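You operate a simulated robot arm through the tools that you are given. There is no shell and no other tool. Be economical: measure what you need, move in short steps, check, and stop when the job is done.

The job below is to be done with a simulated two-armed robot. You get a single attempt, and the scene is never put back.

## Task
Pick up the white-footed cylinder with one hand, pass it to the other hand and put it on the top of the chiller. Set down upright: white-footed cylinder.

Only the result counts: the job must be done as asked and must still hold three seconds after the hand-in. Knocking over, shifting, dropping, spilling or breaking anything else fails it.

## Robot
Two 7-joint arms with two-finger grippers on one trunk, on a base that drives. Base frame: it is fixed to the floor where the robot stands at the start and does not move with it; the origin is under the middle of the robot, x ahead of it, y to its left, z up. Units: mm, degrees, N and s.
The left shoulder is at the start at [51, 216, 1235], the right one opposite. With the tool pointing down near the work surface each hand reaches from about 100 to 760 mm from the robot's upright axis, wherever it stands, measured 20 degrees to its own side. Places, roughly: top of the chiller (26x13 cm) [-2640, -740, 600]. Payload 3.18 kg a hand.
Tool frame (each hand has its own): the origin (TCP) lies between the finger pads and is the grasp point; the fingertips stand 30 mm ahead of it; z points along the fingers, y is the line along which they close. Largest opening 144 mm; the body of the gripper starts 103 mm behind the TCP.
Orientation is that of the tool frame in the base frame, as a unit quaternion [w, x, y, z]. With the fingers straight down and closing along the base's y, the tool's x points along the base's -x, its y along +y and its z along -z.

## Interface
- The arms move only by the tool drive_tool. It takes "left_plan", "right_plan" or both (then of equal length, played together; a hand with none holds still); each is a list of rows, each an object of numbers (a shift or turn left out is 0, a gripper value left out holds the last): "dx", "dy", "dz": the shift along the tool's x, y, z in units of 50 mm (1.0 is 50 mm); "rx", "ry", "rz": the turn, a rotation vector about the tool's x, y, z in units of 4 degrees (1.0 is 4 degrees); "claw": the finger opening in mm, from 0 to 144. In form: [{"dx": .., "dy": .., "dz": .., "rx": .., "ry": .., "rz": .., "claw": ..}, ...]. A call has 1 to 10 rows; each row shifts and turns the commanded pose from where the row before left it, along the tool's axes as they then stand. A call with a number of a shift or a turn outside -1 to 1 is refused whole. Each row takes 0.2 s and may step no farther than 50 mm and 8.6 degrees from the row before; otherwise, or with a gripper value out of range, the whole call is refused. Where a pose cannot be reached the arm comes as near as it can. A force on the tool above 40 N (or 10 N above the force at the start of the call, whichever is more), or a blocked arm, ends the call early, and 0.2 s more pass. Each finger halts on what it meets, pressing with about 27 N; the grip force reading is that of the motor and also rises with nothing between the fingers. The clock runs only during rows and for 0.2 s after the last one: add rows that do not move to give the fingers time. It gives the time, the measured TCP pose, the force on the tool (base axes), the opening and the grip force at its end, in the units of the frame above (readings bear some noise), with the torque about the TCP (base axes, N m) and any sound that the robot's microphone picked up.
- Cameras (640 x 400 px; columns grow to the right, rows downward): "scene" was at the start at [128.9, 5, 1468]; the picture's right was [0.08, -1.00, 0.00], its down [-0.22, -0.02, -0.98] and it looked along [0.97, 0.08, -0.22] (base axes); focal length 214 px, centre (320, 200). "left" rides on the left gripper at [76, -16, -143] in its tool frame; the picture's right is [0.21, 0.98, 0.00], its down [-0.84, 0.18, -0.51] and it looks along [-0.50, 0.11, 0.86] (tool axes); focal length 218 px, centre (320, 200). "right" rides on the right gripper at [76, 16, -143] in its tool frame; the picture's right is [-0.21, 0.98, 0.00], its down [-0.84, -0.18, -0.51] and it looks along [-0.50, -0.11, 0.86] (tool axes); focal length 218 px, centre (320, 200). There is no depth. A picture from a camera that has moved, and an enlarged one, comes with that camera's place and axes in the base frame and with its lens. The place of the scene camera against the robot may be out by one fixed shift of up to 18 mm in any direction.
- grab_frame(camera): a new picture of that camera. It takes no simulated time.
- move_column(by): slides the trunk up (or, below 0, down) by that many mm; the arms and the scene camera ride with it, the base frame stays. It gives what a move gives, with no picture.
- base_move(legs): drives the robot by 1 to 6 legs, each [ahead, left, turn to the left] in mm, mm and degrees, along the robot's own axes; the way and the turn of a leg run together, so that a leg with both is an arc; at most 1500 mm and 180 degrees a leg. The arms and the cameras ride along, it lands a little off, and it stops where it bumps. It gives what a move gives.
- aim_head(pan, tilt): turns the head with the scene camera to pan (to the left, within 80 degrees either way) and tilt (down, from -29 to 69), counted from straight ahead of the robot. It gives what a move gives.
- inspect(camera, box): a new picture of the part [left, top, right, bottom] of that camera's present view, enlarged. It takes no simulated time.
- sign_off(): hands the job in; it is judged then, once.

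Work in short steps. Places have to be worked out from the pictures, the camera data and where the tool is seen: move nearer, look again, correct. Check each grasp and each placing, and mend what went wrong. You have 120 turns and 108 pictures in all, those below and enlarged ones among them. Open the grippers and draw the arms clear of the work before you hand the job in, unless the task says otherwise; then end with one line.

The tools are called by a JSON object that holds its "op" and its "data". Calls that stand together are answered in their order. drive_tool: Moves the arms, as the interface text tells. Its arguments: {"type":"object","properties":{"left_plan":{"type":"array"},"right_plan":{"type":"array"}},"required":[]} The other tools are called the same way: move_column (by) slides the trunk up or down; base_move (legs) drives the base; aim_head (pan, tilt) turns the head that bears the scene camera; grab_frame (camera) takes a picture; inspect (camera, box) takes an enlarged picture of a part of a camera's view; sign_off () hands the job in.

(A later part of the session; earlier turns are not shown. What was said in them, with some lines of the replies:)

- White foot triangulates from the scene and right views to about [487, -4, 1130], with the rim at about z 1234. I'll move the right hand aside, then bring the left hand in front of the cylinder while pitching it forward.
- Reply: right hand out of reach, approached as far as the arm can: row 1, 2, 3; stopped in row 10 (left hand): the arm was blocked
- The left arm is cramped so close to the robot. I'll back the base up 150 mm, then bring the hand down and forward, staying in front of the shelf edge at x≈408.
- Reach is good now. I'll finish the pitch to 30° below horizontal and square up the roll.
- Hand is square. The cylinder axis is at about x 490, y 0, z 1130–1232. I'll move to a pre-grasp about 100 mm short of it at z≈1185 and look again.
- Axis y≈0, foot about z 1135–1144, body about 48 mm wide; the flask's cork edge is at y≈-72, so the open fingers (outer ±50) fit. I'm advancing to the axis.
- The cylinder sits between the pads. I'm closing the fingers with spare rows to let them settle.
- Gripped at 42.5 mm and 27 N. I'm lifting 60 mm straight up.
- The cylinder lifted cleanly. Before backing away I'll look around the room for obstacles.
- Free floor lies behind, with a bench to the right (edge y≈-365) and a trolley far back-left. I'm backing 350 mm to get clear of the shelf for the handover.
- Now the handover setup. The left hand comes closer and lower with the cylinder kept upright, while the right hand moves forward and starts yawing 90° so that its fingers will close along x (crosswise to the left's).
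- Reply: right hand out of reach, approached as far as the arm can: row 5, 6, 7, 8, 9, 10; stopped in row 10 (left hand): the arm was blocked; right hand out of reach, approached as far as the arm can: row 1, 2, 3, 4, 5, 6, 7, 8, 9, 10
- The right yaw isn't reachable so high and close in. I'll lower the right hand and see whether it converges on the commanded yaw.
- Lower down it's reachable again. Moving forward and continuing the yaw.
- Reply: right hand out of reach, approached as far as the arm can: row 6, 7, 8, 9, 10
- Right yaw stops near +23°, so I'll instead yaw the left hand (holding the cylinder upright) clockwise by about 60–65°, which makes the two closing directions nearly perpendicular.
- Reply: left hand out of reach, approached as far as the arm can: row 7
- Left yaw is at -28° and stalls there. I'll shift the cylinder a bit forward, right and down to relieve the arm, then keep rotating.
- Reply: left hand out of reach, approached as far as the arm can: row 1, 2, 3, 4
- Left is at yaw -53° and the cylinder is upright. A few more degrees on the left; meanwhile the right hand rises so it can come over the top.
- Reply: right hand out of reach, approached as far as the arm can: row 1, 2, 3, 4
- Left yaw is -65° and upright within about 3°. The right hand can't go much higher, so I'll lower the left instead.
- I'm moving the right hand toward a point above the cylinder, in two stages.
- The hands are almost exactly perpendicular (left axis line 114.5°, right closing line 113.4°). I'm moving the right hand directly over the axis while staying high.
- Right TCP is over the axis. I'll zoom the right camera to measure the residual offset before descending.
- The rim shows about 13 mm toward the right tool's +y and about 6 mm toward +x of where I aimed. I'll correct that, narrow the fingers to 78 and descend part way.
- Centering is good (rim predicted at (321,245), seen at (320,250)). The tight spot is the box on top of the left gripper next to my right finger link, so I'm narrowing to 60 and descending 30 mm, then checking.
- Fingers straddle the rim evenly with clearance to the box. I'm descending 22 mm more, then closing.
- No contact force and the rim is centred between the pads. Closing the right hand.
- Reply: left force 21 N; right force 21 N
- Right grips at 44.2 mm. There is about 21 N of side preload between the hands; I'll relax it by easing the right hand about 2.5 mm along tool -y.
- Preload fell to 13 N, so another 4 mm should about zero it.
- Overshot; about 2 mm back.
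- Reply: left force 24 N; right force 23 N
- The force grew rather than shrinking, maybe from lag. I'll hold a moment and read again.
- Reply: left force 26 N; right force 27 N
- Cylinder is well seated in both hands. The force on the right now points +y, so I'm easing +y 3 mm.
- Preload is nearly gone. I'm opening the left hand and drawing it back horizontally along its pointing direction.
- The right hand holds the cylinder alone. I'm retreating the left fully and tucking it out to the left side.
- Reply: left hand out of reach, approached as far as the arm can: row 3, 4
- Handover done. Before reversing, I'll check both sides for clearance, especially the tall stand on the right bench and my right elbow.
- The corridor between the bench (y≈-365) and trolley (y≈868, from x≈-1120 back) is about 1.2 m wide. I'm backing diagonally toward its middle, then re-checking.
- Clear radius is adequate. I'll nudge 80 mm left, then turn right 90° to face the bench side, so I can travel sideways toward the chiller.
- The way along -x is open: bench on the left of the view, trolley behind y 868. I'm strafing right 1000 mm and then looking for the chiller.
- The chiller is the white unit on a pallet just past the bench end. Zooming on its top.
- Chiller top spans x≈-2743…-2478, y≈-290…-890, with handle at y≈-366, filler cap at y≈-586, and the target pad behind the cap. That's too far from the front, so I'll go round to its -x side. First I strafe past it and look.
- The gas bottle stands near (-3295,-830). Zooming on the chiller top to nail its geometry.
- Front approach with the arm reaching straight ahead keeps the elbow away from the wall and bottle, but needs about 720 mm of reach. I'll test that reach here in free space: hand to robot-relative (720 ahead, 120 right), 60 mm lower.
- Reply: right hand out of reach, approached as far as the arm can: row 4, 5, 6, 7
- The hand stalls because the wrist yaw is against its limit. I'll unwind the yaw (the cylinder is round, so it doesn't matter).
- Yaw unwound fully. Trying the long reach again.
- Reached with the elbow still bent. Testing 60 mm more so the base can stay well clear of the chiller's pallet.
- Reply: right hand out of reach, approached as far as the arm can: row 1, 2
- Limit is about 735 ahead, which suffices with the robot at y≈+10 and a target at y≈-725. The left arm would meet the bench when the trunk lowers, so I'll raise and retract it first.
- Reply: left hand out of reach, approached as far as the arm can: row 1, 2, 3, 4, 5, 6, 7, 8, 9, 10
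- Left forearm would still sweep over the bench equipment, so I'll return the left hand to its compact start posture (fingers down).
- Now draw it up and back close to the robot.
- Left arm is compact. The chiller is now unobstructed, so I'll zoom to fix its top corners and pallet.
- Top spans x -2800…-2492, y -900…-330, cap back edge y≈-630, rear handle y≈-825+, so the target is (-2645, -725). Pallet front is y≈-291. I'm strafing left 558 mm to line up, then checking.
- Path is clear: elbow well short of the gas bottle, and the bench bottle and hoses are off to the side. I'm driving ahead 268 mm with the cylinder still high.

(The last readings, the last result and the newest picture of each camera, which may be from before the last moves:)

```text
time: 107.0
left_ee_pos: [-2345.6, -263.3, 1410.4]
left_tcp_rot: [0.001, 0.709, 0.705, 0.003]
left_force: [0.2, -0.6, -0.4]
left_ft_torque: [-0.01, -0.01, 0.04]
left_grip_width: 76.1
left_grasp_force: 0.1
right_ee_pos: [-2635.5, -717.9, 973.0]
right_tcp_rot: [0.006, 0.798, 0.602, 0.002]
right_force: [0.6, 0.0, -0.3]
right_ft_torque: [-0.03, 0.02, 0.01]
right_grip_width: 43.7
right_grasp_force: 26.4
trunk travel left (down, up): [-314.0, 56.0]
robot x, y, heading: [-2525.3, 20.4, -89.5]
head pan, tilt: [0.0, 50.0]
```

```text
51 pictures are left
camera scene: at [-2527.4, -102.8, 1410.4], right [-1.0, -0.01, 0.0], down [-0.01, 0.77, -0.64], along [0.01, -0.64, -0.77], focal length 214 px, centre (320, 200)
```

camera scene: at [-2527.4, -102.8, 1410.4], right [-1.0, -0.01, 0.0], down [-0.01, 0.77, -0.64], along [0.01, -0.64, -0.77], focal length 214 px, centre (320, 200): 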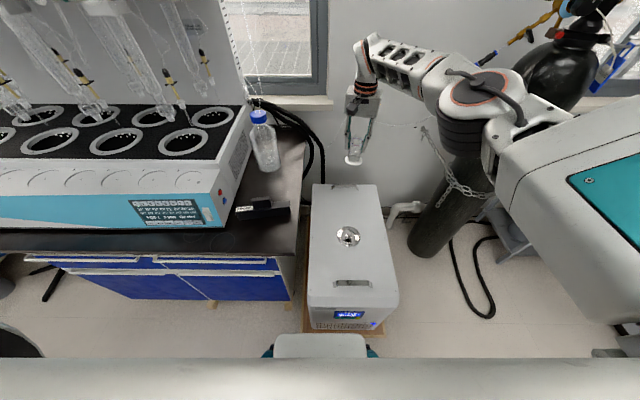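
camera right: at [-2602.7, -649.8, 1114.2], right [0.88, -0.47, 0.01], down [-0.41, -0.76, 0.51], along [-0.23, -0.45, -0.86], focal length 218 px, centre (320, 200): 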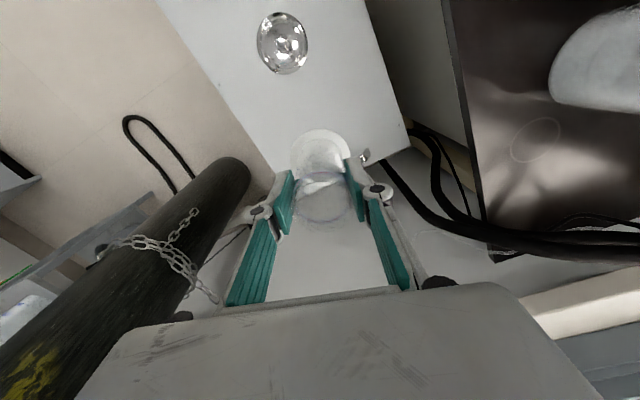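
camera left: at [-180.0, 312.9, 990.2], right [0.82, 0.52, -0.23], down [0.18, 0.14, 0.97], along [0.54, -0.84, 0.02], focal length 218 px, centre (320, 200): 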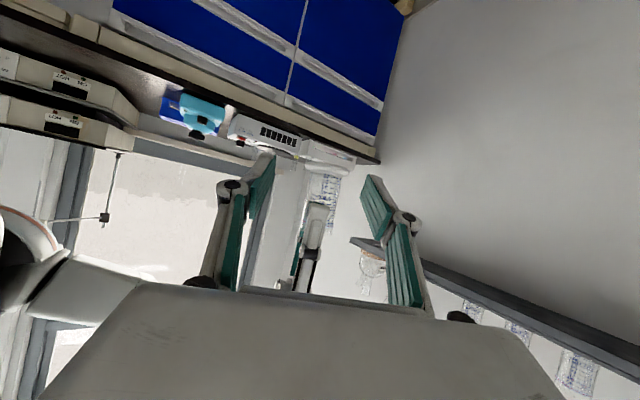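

Hand is over the pad at (-2636,-718), between cap and rear handle. Lowering the trunk 230 mm; the cylinder bottom should then be about 55 mm above the chiller.

{"op": "move_column", "data": {"by": -230}}

{"op": "grab_frame", "data": {"camera": "right"}}

{"op": "aim_head", "data": {"pan": -10, "tilt": 38}}

{"op": "grab_frame", "data": {"camera": "scene"}}

```text
time: 109.5
left_ee_pos: [-2344.6, -261.0, 1179.6]
left_tcp_rot: [0.0, 0.708, 0.706, 0.001]
left_force: [-0.4, 0.3, -0.3]
left_ft_torque: [-0.05, -0.03, -0.02]
left_grip_width: 76.1
left_grasp_force: 0.1
right_ee_pos: [-2636.7, -716.6, 745.5]
right_tcp_rot: [0.008, 0.799, 0.601, 0.003]
right_force: [0.7, 0.3, 0.0]
right_ft_torque: [-0.06, -0.01, 0.01]
right_grip_width: 43.4
right_grasp_force: 27.5
trunk travel left (down, up): [-84.0, 286.0]
robot x, y, heading: [-2522.0, 17.4, -89.3]
head pan, tilt: [0.0, 50.0]
```

```text
50 pictures are left
camera right: at [-2602.6, -647.5, 887.9], right [0.88, -0.47, 0.01], down [-0.41, -0.76, 0.51], along [-0.23, -0.46, -0.86], focal length 218 px, centre (320, 200)
```

right: 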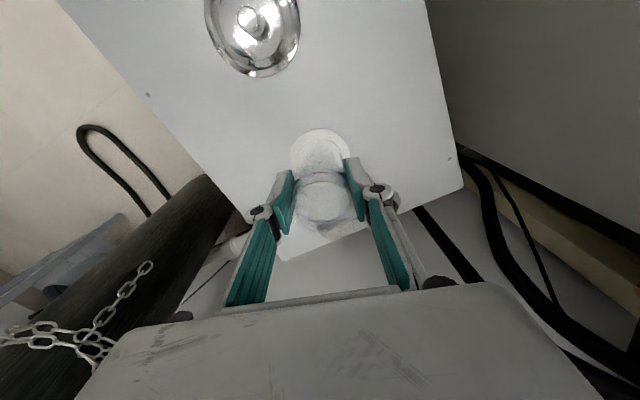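

```text
time: 110.2
left_ee_pos: [-2346.8, -263.4, 1180.1]
left_tcp_rot: [0.0, 0.709, 0.705, 0.003]
left_force: [-0.4, -0.1, 0.2]
left_ft_torque: [0.0, -0.02, 0.0]
left_grip_width: 75.8
left_grasp_force: 0.0
right_ee_pos: [-2636.0, -717.3, 742.3]
right_tcp_rot: [0.006, 0.798, 0.602, 0.002]
right_force: [-0.4, -0.6, 0.0]
right_ft_torque: [0.03, 0.0, 0.03]
right_grip_width: 43.5
right_grasp_force: 27.0
trunk travel left (down, up): [-84.0, 286.0]
robot x, y, heading: [-2524.9, 17.3, -89.3]
head pan, tilt: [-10.0, 38.0]
```

```text
49 pictures are left
camera scene: at [-2540.0, -285.7, 1172.5], right [-0.99, 0.16, 0.0], down [0.1, 0.61, -0.79], along [-0.13, -0.78, -0.62], focal length 214 px, centre (320, 200)
```

scene: 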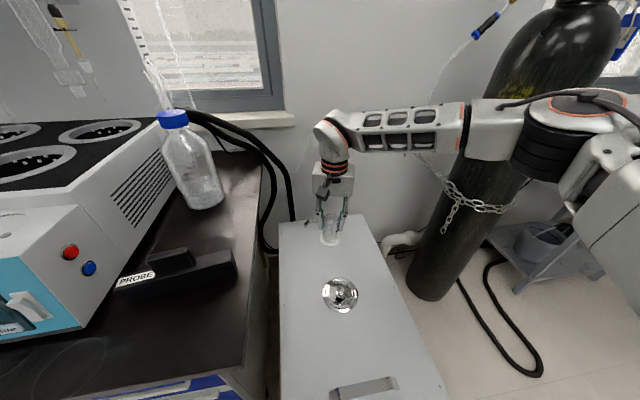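

Zooming to see the foot relative to the rear handle and back edge.

{"op": "inspect", "data": {"camera": "scene", "box": [270, 160, 400, 320]}}

{"op": "inspect", "data": {"camera": "right", "box": [220, 80, 440, 290]}}

```text
2.50 times, centred on (335, 240) of scene
camera zoom: at [-2540.0, -285.7, 1172.5], right [-0.99, 0.16, 0.0], down [0.1, 0.61, -0.79], along [-0.13, -0.78, -0.62], focal length 536 px, centre (282, 100)
```

zoom: 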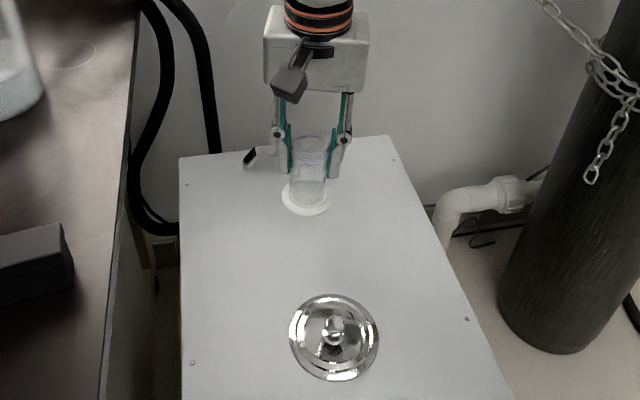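

```text
1.90 times, centred on (330, 185) of right
camera zoom: at [-2602.7, -648.2, 885.2], right [0.88, -0.47, 0.01], down [-0.41, -0.76, 0.51], along [-0.23, -0.45, -0.86], focal length 416 px, centre (301, 229)
```

zoom: 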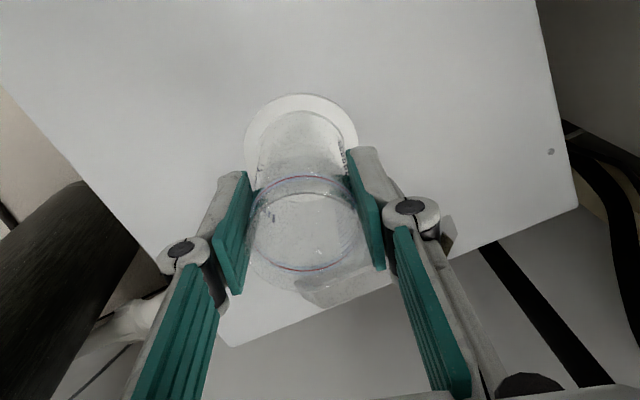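

Foot is clear of the rear handle (y≈-845) and the cap. Lowering 45 mm more.

{"op": "move_column", "data": {"by": -45}}

{"op": "inspect", "data": {"camera": "scene", "box": [270, 100, 400, 260]}}

```text
time: 111.1
left_ee_pos: [-2344.3, -314.6, 1108.9]
left_tcp_rot: [-0.059, 0.706, 0.704, 0.057]
left_force: [0.5, 0.9, 1.6]
left_ft_torque: [-0.07, 0.0, 0.04]
left_grip_width: 76.2
left_grasp_force: 0.0
right_ee_pos: [-2637.3, -717.4, 701.4]
right_tcp_rot: [0.008, 0.799, 0.602, 0.002]
right_force: [-0.7, -0.3, -0.5]
right_ft_torque: [-0.02, -0.03, 0.01]
right_grip_width: 43.8
right_grasp_force: 26.4
trunk travel left (down, up): [-39.0, 331.0]
robot x, y, heading: [-2523.8, 17.8, -89.3]
head pan, tilt: [-10.0, 38.0]
```

```text
2.50 times, centred on (335, 180) of scene
camera zoom: at [-2539.6, -328.5, 1113.7], right [-0.99, 0.16, 0.0], down [0.1, 0.61, -0.79], along [-0.13, -0.78, -0.61], focal length 536 px, centre (282, 250)
```

zoom: 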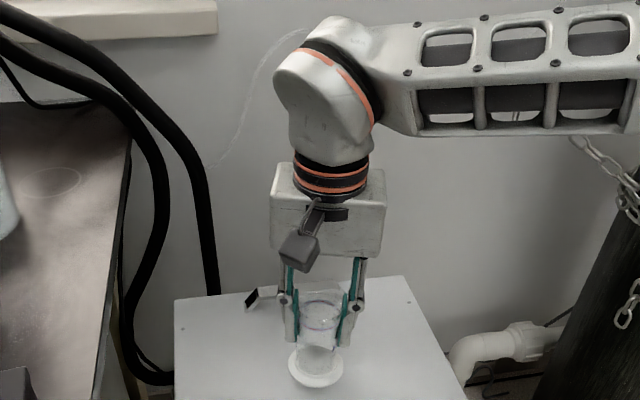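

Right hand is still vertical at TCP z 701, expected bottom about 614. Now fine descent by the arm in small steps, watching force.

{"op": "drive_tool", "data": {"right_plan": [{"dz": 0.08}, {"dz": 0.08}, {}]}}

{"op": "inspect", "data": {"camera": "scene", "box": [300, 190, 370, 270]}}

```text
time: 111.9
left_ee_pos: [-2345.9, -317.7, 1109.3]
left_tcp_rot: [-0.061, 0.706, 0.703, 0.06]
left_force: [-0.1, -0.1, 0.1]
left_ft_torque: [-0.01, 0.0, 0.0]
left_grip_width: 76.1
left_grasp_force: 0.0
right_ee_pos: [-2636.0, -716.8, 689.6]
right_tcp_rot: [0.006, 0.799, 0.601, 0.003]
right_force: [0.8, 0.7, 0.0]
right_ft_torque: [0.01, -0.03, -0.01]
right_grip_width: 43.5
right_grasp_force: 26.8
trunk travel left (down, up): [-39.0, 331.0]
robot x, y, heading: [-2525.9, 18.1, -89.3]
head pan, tilt: [-10.0, 38.0]
```

```text
5.00 times, centred on (335, 230) of scene
camera zoom: at [-2539.5, -330.1, 1112.6], right [-0.99, 0.16, 0.0], down [0.1, 0.61, -0.79], along [-0.13, -0.78, -0.62], focal length 1072 px, centre (245, 50)
```

zoom: 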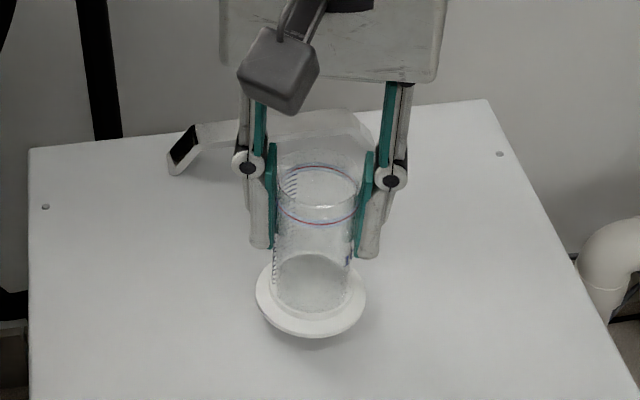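

Foot is just above the surface with its shadow closing in. Continuing in 2 mm steps.

{"op": "drive_tool", "data": {"right_plan": [{"dz": 0.05}, {"dz": 0.05}, {}]}}

```text
time: 112.7
left_ee_pos: [-2345.7, -317.7, 1107.7]
left_tcp_rot: [-0.06, 0.705, 0.704, 0.06]
left_force: [-0.7, 0.4, 1.3]
left_ft_torque: [0.03, -0.01, 0.05]
left_grip_width: 75.8
left_grasp_force: 0.0
right_ee_pos: [-2636.7, -717.0, 682.6]
right_tcp_rot: [0.005, 0.799, 0.602, 0.003]
right_force: [0.3, -0.3, -0.2]
right_ft_torque: [0.02, 0.02, -0.02]
right_grip_width: 43.5
right_grasp_force: 26.5
trunk travel left (down, up): [-39.0, 331.0]
robot x, y, heading: [-2524.6, 16.0, -89.1]
head pan, tilt: [-10.0, 38.0]
```

No contact yet at 682.6; continuing.

{"op": "drive_tool", "data": {"right_plan": [{"dz": 0.04}, {"dz": 0.04}, {}]}}

{"op": "inspect", "data": {"camera": "scene", "box": [300, 190, 370, 270]}}

```text
time: 113.5
left_ee_pos: [-2345.9, -316.2, 1109.8]
left_tcp_rot: [-0.061, 0.705, 0.704, 0.06]
left_force: [0.8, 0.0, -1.0]
left_ft_torque: [0.03, -0.02, 0.0]
left_grip_width: 75.7
left_grasp_force: 0.0
right_ee_pos: [-2636.9, -717.2, 679.5]
right_tcp_rot: [0.006, 0.799, 0.602, 0.003]
right_force: [-0.7, -0.2, -0.2]
right_ft_torque: [0.01, 0.03, 0.02]
right_grip_width: 43.8
right_grasp_force: 26.7
trunk travel left (down, up): [-39.0, 331.0]
robot x, y, heading: [-2524.4, 17.6, -89.2]
head pan, tilt: [-10.0, 38.0]
```

```text
5.00 times, centred on (335, 230) of scene
camera zoom: at [-2539.5, -330.2, 1112.6], right [-0.99, 0.16, 0.0], down [0.1, 0.61, -0.79], along [-0.13, -0.78, -0.62], focal length 1072 px, centre (245, 50)
```

zoom: 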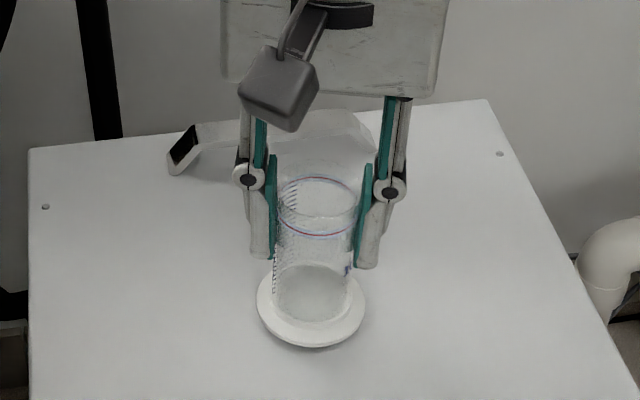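

Still no contact force. Continuing down.

{"op": "drive_tool", "data": {"right_plan": [{"dz": 0.05}, {"dz": 0.05}, {"dz": 0.05}, {}]}}

```text
time: 114.5
left_ee_pos: [-2344.8, -314.7, 1108.3]
left_tcp_rot: [-0.06, 0.706, 0.703, 0.059]
left_force: [0.3, 0.6, 1.0]
left_ft_torque: [0.01, 0.01, 0.0]
left_grip_width: 76.0
left_grasp_force: 0.1
right_ee_pos: [-2636.6, -716.9, 675.3]
right_tcp_rot: [0.007, 0.799, 0.601, 0.001]
right_force: [-3.1, 2.9, 14.0]
right_ft_torque: [-0.21, 0.45, -0.07]
right_grip_width: 43.6
right_grasp_force: 26.9
trunk travel left (down, up): [-39.0, 331.0]
robot x, y, heading: [-2525.3, 19.6, -89.3]
head pan, tilt: [-10.0, 38.0]
```

Contact at about z 675 with 14 N. Easing up about 2 mm so the load is light, then checking uprightness before release.

{"op": "drive_tool", "data": {"right_plan": [{"dz": -0.05}, {}]}}

{"op": "inspect", "data": {"camera": "scene", "box": [300, 190, 370, 270]}}

```text
time: 115.1
left_ee_pos: [-2345.0, -317.1, 1107.6]
left_tcp_rot: [-0.06, 0.706, 0.703, 0.059]
left_force: [1.2, -0.1, -0.5]
left_ft_torque: [0.03, 0.01, 0.02]
left_grip_width: 75.7
left_grasp_force: 0.0
right_ee_pos: [-2636.5, -717.0, 675.4]
right_tcp_rot: [0.006, 0.798, 0.603, 0.003]
right_force: [0.0, -1.8, 7.7]
right_ft_torque: [-0.47, 0.08, 0.02]
right_grip_width: 43.5
right_grasp_force: 26.7
trunk travel left (down, up): [-39.0, 331.0]
robot x, y, heading: [-2525.2, 20.2, -89.2]
head pan, tilt: [-10.0, 38.0]
```

```text
5.00 times, centred on (335, 230) of scene
camera zoom: at [-2539.4, -329.7, 1112.7], right [-0.99, 0.16, 0.0], down [0.1, 0.61, -0.79], along [-0.13, -0.78, -0.62], focal length 1072 px, centre (245, 50)
```

zoom: 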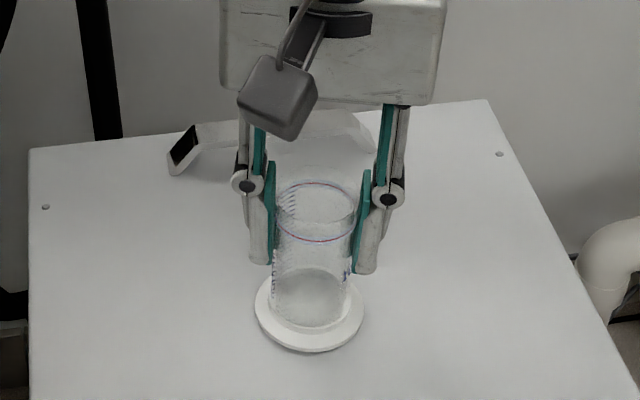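

The cylinder stands flat and upright with light contact. Opening the fingers slowly.

{"op": "drive_tool", "data": {"right_plan": [{"claw": 48}, {"claw": 54}, {"claw": 62}, {"claw": 70}, {}, {}]}}

{"op": "inspect", "data": {"camera": "scene", "box": [300, 190, 370, 270]}}

```text
time: 116.5
left_ee_pos: [-2345.6, -318.1, 1107.4]
left_tcp_rot: [-0.061, 0.706, 0.703, 0.059]
left_force: [-0.5, -0.1, -0.4]
left_ft_torque: [0.0, -0.01, 0.02]
left_grip_width: 75.8
left_grasp_force: 0.0
right_ee_pos: [-2636.6, -717.4, 674.3]
right_tcp_rot: [0.005, 0.798, 0.602, 0.003]
right_force: [-0.6, 0.1, -0.2]
right_ft_torque: [0.01, -0.01, -0.03]
right_grip_width: 70.2
right_grasp_force: 0.0
trunk travel left (down, up): [-39.0, 331.0]
robot x, y, heading: [-2522.8, 19.4, -89.5]
head pan, tilt: [-10.0, 38.0]
```

```text
5.00 times, centred on (335, 230) of scene
camera zoom: at [-2539.5, -330.1, 1112.6], right [-0.99, 0.16, 0.0], down [0.1, 0.61, -0.79], along [-0.13, -0.78, -0.62], focal length 1072 px, centre (245, 50)
```

zoom: 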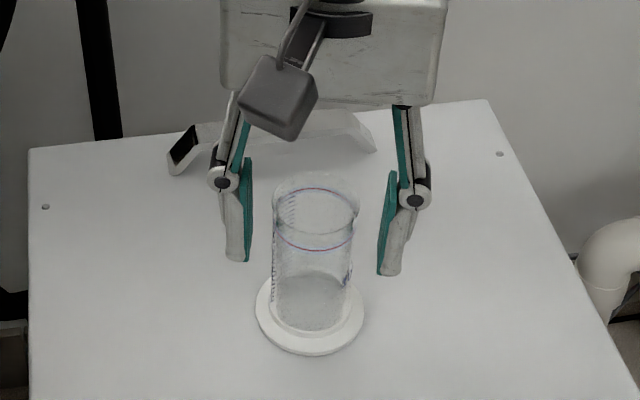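

It stands freely, centred between the fingers. Raising the hand straight up.

{"op": "drive_tool", "data": {"right_plan": [{"dz": -0.5}, {"dz": -0.8}, {"dz": -0.8}, {"dz": -0.8}, {}]}}

{"op": "inspect", "data": {"camera": "scene", "box": [260, 120, 420, 300]}}

```text
time: 117.7
left_ee_pos: [-2346.1, -318.8, 1107.1]
left_tcp_rot: [-0.061, 0.706, 0.703, 0.06]
left_force: [-0.6, -0.2, -0.4]
left_ft_torque: [0.01, 0.0, -0.02]
left_grip_width: 75.9
left_grasp_force: 0.1
right_ee_pos: [-2638.5, -716.7, 817.7]
right_tcp_rot: [0.005, 0.798, 0.602, 0.003]
right_force: [-0.4, -0.7, 0.3]
right_ft_torque: [0.01, 0.03, 0.02]
right_grip_width: 69.6
right_grasp_force: 0.2
trunk travel left (down, up): [-39.0, 331.0]
robot x, y, heading: [-2522.0, 19.6, -89.5]
head pan, tilt: [-10.0, 38.0]
```

```text
2.22 times, centred on (340, 210) of scene
camera zoom: at [-2539.5, -330.7, 1112.1], right [-0.99, 0.16, 0.0], down [0.1, 0.61, -0.79], along [-0.13, -0.78, -0.62], focal length 477 px, centre (276, 178)
```

zoom: 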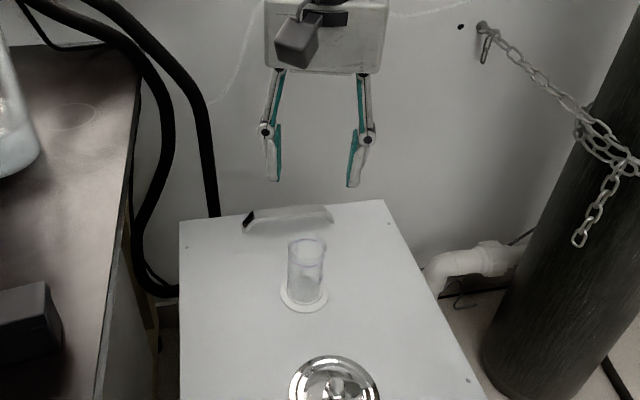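

Placed upright between cap and rear handle. I'll raise the trunk and back the robot off to clear the work.

{"op": "move_column", "data": {"by": 150}}

{"op": "base_move", "data": {"legs": [[-250, 0, 0]]}}

{"op": "grab_frame", "data": {"camera": "scene"}}

```text
time: 119.4
left_ee_pos: [-2345.1, -319.4, 1255.4]
left_tcp_rot: [-0.061, 0.706, 0.703, 0.061]
left_force: [-0.3, -0.4, 0.7]
left_ft_torque: [0.03, -0.01, -0.01]
left_grip_width: 76.2
left_grasp_force: 0.0
right_ee_pos: [-2638.6, -716.9, 966.9]
right_tcp_rot: [0.005, 0.799, 0.601, 0.004]
right_force: [-0.4, 0.3, -0.5]
right_ft_torque: [0.04, 0.04, -0.01]
right_grip_width: 70.0
right_grasp_force: 0.1
trunk travel left (down, up): [-189.0, 181.0]
robot x, y, heading: [-2525.2, 17.8, -89.4]
head pan, tilt: [-10.0, 38.0]
```

```text
time: 120.6
left_ee_pos: [-2345.1, -313.6, 1256.9]
left_tcp_rot: [-0.061, 0.705, 0.704, 0.06]
left_force: [-0.2, -0.3, 0.1]
left_ft_torque: [0.0, 0.02, -0.03]
left_grip_width: 76.0
left_grasp_force: 0.0
right_ee_pos: [-2635.0, -715.0, 969.3]
right_tcp_rot: [0.006, 0.797, 0.604, 0.002]
right_force: [0.4, 0.3, 0.0]
right_ft_torque: [-0.01, -0.03, 0.0]
right_grip_width: 70.0
right_grasp_force: 0.1
trunk travel left (down, up): [-189.0, 181.0]
robot x, y, heading: [-2525.3, 21.9, -89.2]
head pan, tilt: [-10.0, 38.0]
stopped in leg 1: the robot was blocked; the commanded pose is now the measured one
```

```text
40 pictures are left
camera scene: at [-2542.0, -172.3, 1298.0], right [-0.99, 0.16, 0.0], down [0.1, 0.61, -0.79], along [-0.12, -0.78, -0.62], focal length 214 px, centre (320, 200)
```

scene: 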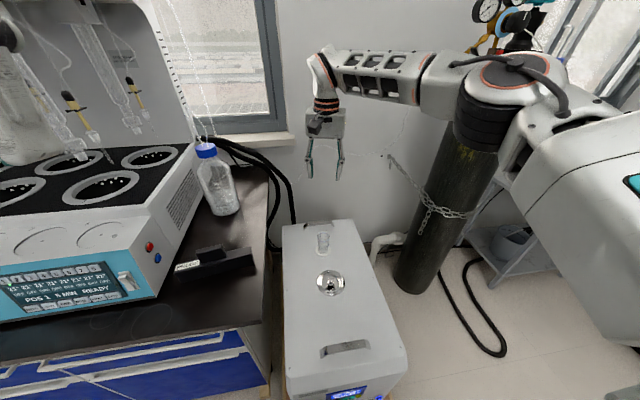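

The reverse was blocked, though nothing is disturbed on the chiller. I'll look at the left and right sides before doing anything else.

{"op": "aim_head", "data": {"pan": 70, "tilt": 35}}

{"op": "grab_frame", "data": {"camera": "scene"}}

{"op": "aim_head", "data": {"pan": -70, "tilt": 35}}

{"op": "grab_frame", "data": {"camera": "scene"}}

{"op": "grab_frame", "data": {"camera": "left"}}

```text
time: 122.2
left_ee_pos: [-2345.8, -313.7, 1256.1]
left_tcp_rot: [-0.06, 0.705, 0.705, 0.06]
left_force: [0.6, 0.2, -0.9]
left_ft_torque: [-0.02, -0.03, -0.01]
left_grip_width: 75.9
left_grasp_force: 0.0
right_ee_pos: [-2635.3, -715.3, 971.0]
right_tcp_rot: [0.006, 0.797, 0.604, 0.003]
right_force: [-0.1, 1.2, -0.2]
right_ft_torque: [-0.04, -0.01, -0.01]
right_grip_width: 70.1
right_grasp_force: 0.1
trunk travel left (down, up): [-189.0, 181.0]
robot x, y, heading: [-2524.6, 21.7, -88.9]
head pan, tilt: [70.0, 35.0]
```

```text
39 pictures are left
camera scene: at [-2445.3, -115.8, 1302.6], right [-0.33, -0.95, 0.0], down [-0.54, 0.19, -0.82], along [0.77, -0.27, -0.57], focal length 214 px, centre (320, 200)
```

scene: 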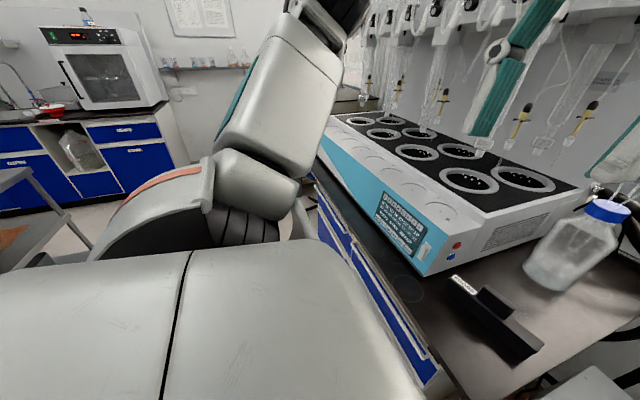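

```text
time: 124.4
left_ee_pos: [-2344.8, -315.0, 1257.2]
left_tcp_rot: [-0.061, 0.704, 0.705, 0.06]
left_force: [0.8, -0.9, -0.7]
left_ft_torque: [-0.02, 0.02, 0.01]
left_grip_width: 75.9
left_grasp_force: 0.1
right_ee_pos: [-2634.7, -714.4, 970.9]
right_tcp_rot: [0.006, 0.797, 0.604, 0.003]
right_force: [0.1, 0.1, -0.1]
right_ft_torque: [-0.03, 0.01, 0.02]
right_grip_width: 70.1
right_grasp_force: 0.1
trunk travel left (down, up): [-189.0, 181.0]
robot x, y, heading: [-2525.2, 18.9, -89.0]
head pan, tilt: [-70.0, 35.0]
```

```text
38 pictures are left
camera scene: at [-2610.7, -118.8, 1302.6], right [-0.36, 0.93, 0.0], down [0.54, 0.21, -0.82], along [-0.76, -0.29, -0.57], focal length 214 px, centre (320, 200)
```

scene: 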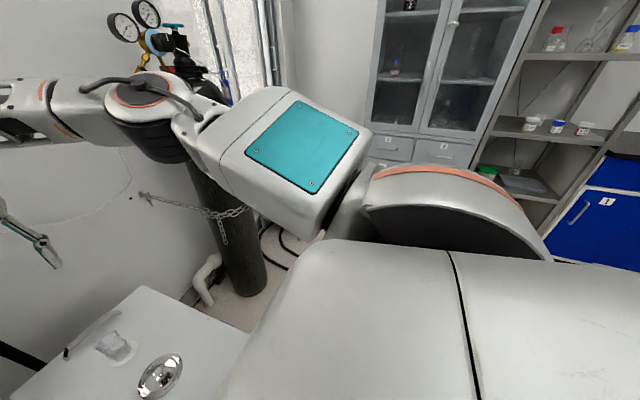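

```text
37 pictures are left
camera left: at [-2361.5, -262.4, 1411.9], right [0.98, 0.21, 0.03], down [0.18, -0.92, 0.36], along [0.1, -0.34, -0.93], focal length 218 px, centre (320, 200)
```

left: 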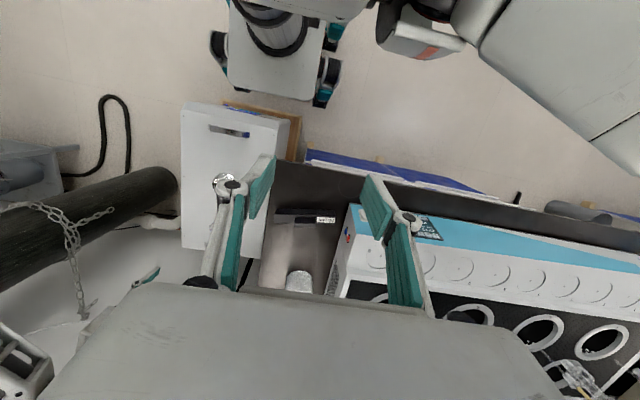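

No obvious obstacle; most likely the left arm got pressed against my own torso while the trunk folded. I'll relieve it by moving the left hand up, then retry a short reverse.

{"op": "drive_tool", "data": {"left_plan": [{"dz": -0.6}, {"dz": -0.6}, {"dz": -0.6}, {}]}}

{"op": "base_move", "data": {"legs": [[-60, 0, 0]]}}

```text
time: 125.4
left_ee_pos: [-2362.7, -306.1, 1304.4]
left_tcp_rot: [-0.062, 0.703, 0.706, 0.058]
left_force: [-0.6, -0.1, 0.0]
left_ft_torque: [0.04, 0.02, 0.01]
left_grip_width: 76.0
left_grasp_force: 0.1
left hand out of reach, approached as far as the arm can: row 2, 3
right_ee_pos: [-2634.5, -715.6, 969.9]
right_tcp_rot: [0.006, 0.797, 0.603, 0.004]
right_force: [-0.5, 0.5, -0.8]
right_ft_torque: [0.01, 0.02, 0.0]
right_grip_width: 70.0
right_grasp_force: 0.1
trunk travel left (down, up): [-189.0, 181.0]
robot x, y, heading: [-2523.9, 19.2, -88.9]
head pan, tilt: [-70.0, 35.0]
```

```text
time: 126.4
left_ee_pos: [-2366.7, -250.9, 1305.2]
left_tcp_rot: [-0.061, 0.705, 0.704, 0.058]
left_force: [-0.4, 1.8, -0.5]
left_ft_torque: [-0.23, -0.05, -0.03]
left_grip_width: 75.9
left_grasp_force: 0.0
right_ee_pos: [-2640.7, -657.1, 967.1]
right_tcp_rot: [0.005, 0.798, 0.602, 0.003]
right_force: [-0.1, 1.9, -2.1]
right_ft_torque: [-0.32, -0.06, 0.01]
right_grip_width: 70.1
right_grasp_force: 0.0
trunk travel left (down, up): [-189.0, 181.0]
robot x, y, heading: [-2523.4, 75.0, -89.5]
head pan, tilt: [-70.0, 35.0]
```

Freed: the base reversed 60 mm. Backing off another 200 mm and checking the result.

{"op": "base_move", "data": {"legs": [[-200, 0, 0]]}}

{"op": "aim_head", "data": {"pan": 0, "tilt": 40}}

{"op": "grab_frame", "data": {"camera": "scene"}}

{"op": "inspect", "data": {"camera": "scene", "box": [270, 160, 410, 320]}}

```text
time: 128.0
left_ee_pos: [-2367.6, -47.4, 1304.8]
left_tcp_rot: [-0.061, 0.705, 0.705, 0.059]
left_force: [-0.4, 0.5, 0.4]
left_ft_torque: [-0.01, 0.0, -0.01]
left_grip_width: 76.0
left_grasp_force: 0.1
right_ee_pos: [-2641.7, -455.1, 969.1]
right_tcp_rot: [0.004, 0.798, 0.603, 0.003]
right_force: [-0.1, 0.5, -0.3]
right_ft_torque: [-0.03, -0.02, 0.0]
right_grip_width: 70.0
right_grasp_force: 0.2
trunk travel left (down, up): [-189.0, 181.0]
robot x, y, heading: [-2528.6, 280.4, -89.0]
head pan, tilt: [-70.0, 35.0]
```

```text
time: 129.4
left_ee_pos: [-2367.0, -48.3, 1304.8]
left_tcp_rot: [-0.061, 0.705, 0.704, 0.059]
left_force: [-0.3, -0.2, 0.6]
left_ft_torque: [0.01, 0.01, -0.02]
left_grip_width: 76.2
left_grasp_force: 0.1
right_ee_pos: [-2642.1, -455.7, 967.9]
right_tcp_rot: [0.004, 0.798, 0.603, 0.003]
right_force: [1.2, 0.7, -0.1]
right_ft_torque: [0.01, -0.03, 0.01]
right_grip_width: 70.1
right_grasp_force: 0.1
trunk travel left (down, up): [-189.0, 181.0]
robot x, y, heading: [-2526.4, 278.0, -88.9]
head pan, tilt: [0.0, 40.0]
```

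```text
36 pictures are left
camera scene: at [-2531.0, 85.4, 1295.0], right [-1.0, -0.01, 0.0], down [-0.01, 0.64, -0.77], along [0.01, -0.77, -0.64], focal length 214 px, centre (320, 200)
```

scene: 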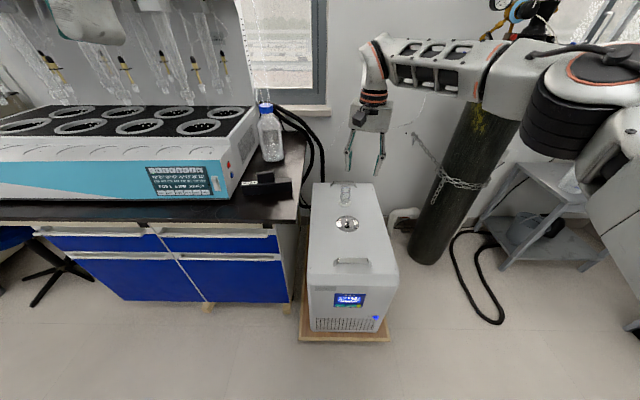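

```text
2.50 times, centred on (340, 240) of scene
camera zoom: at [-2531.0, 85.4, 1295.0], right [-1.0, -0.01, 0.0], down [-0.01, 0.64, -0.77], along [0.01, -0.77, -0.64], focal length 536 px, centre (270, 100)
```

zoom: 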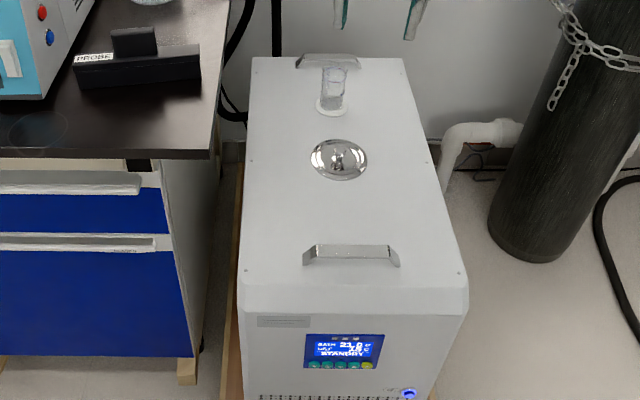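

The cylinder stands upright on the chiller behind the cap, nothing around it has moved, and both hands are empty and clear. Handing in.

{"op": "sign_off", "data": {}}

```text
The job is handed in.
```

The white-footed cylinder is standing upright on top of the chiller, after the left hand picked it up and passed it to the right hand. I saw nothing else moved in the last pictures around the chiller. Both hands are open and clear.
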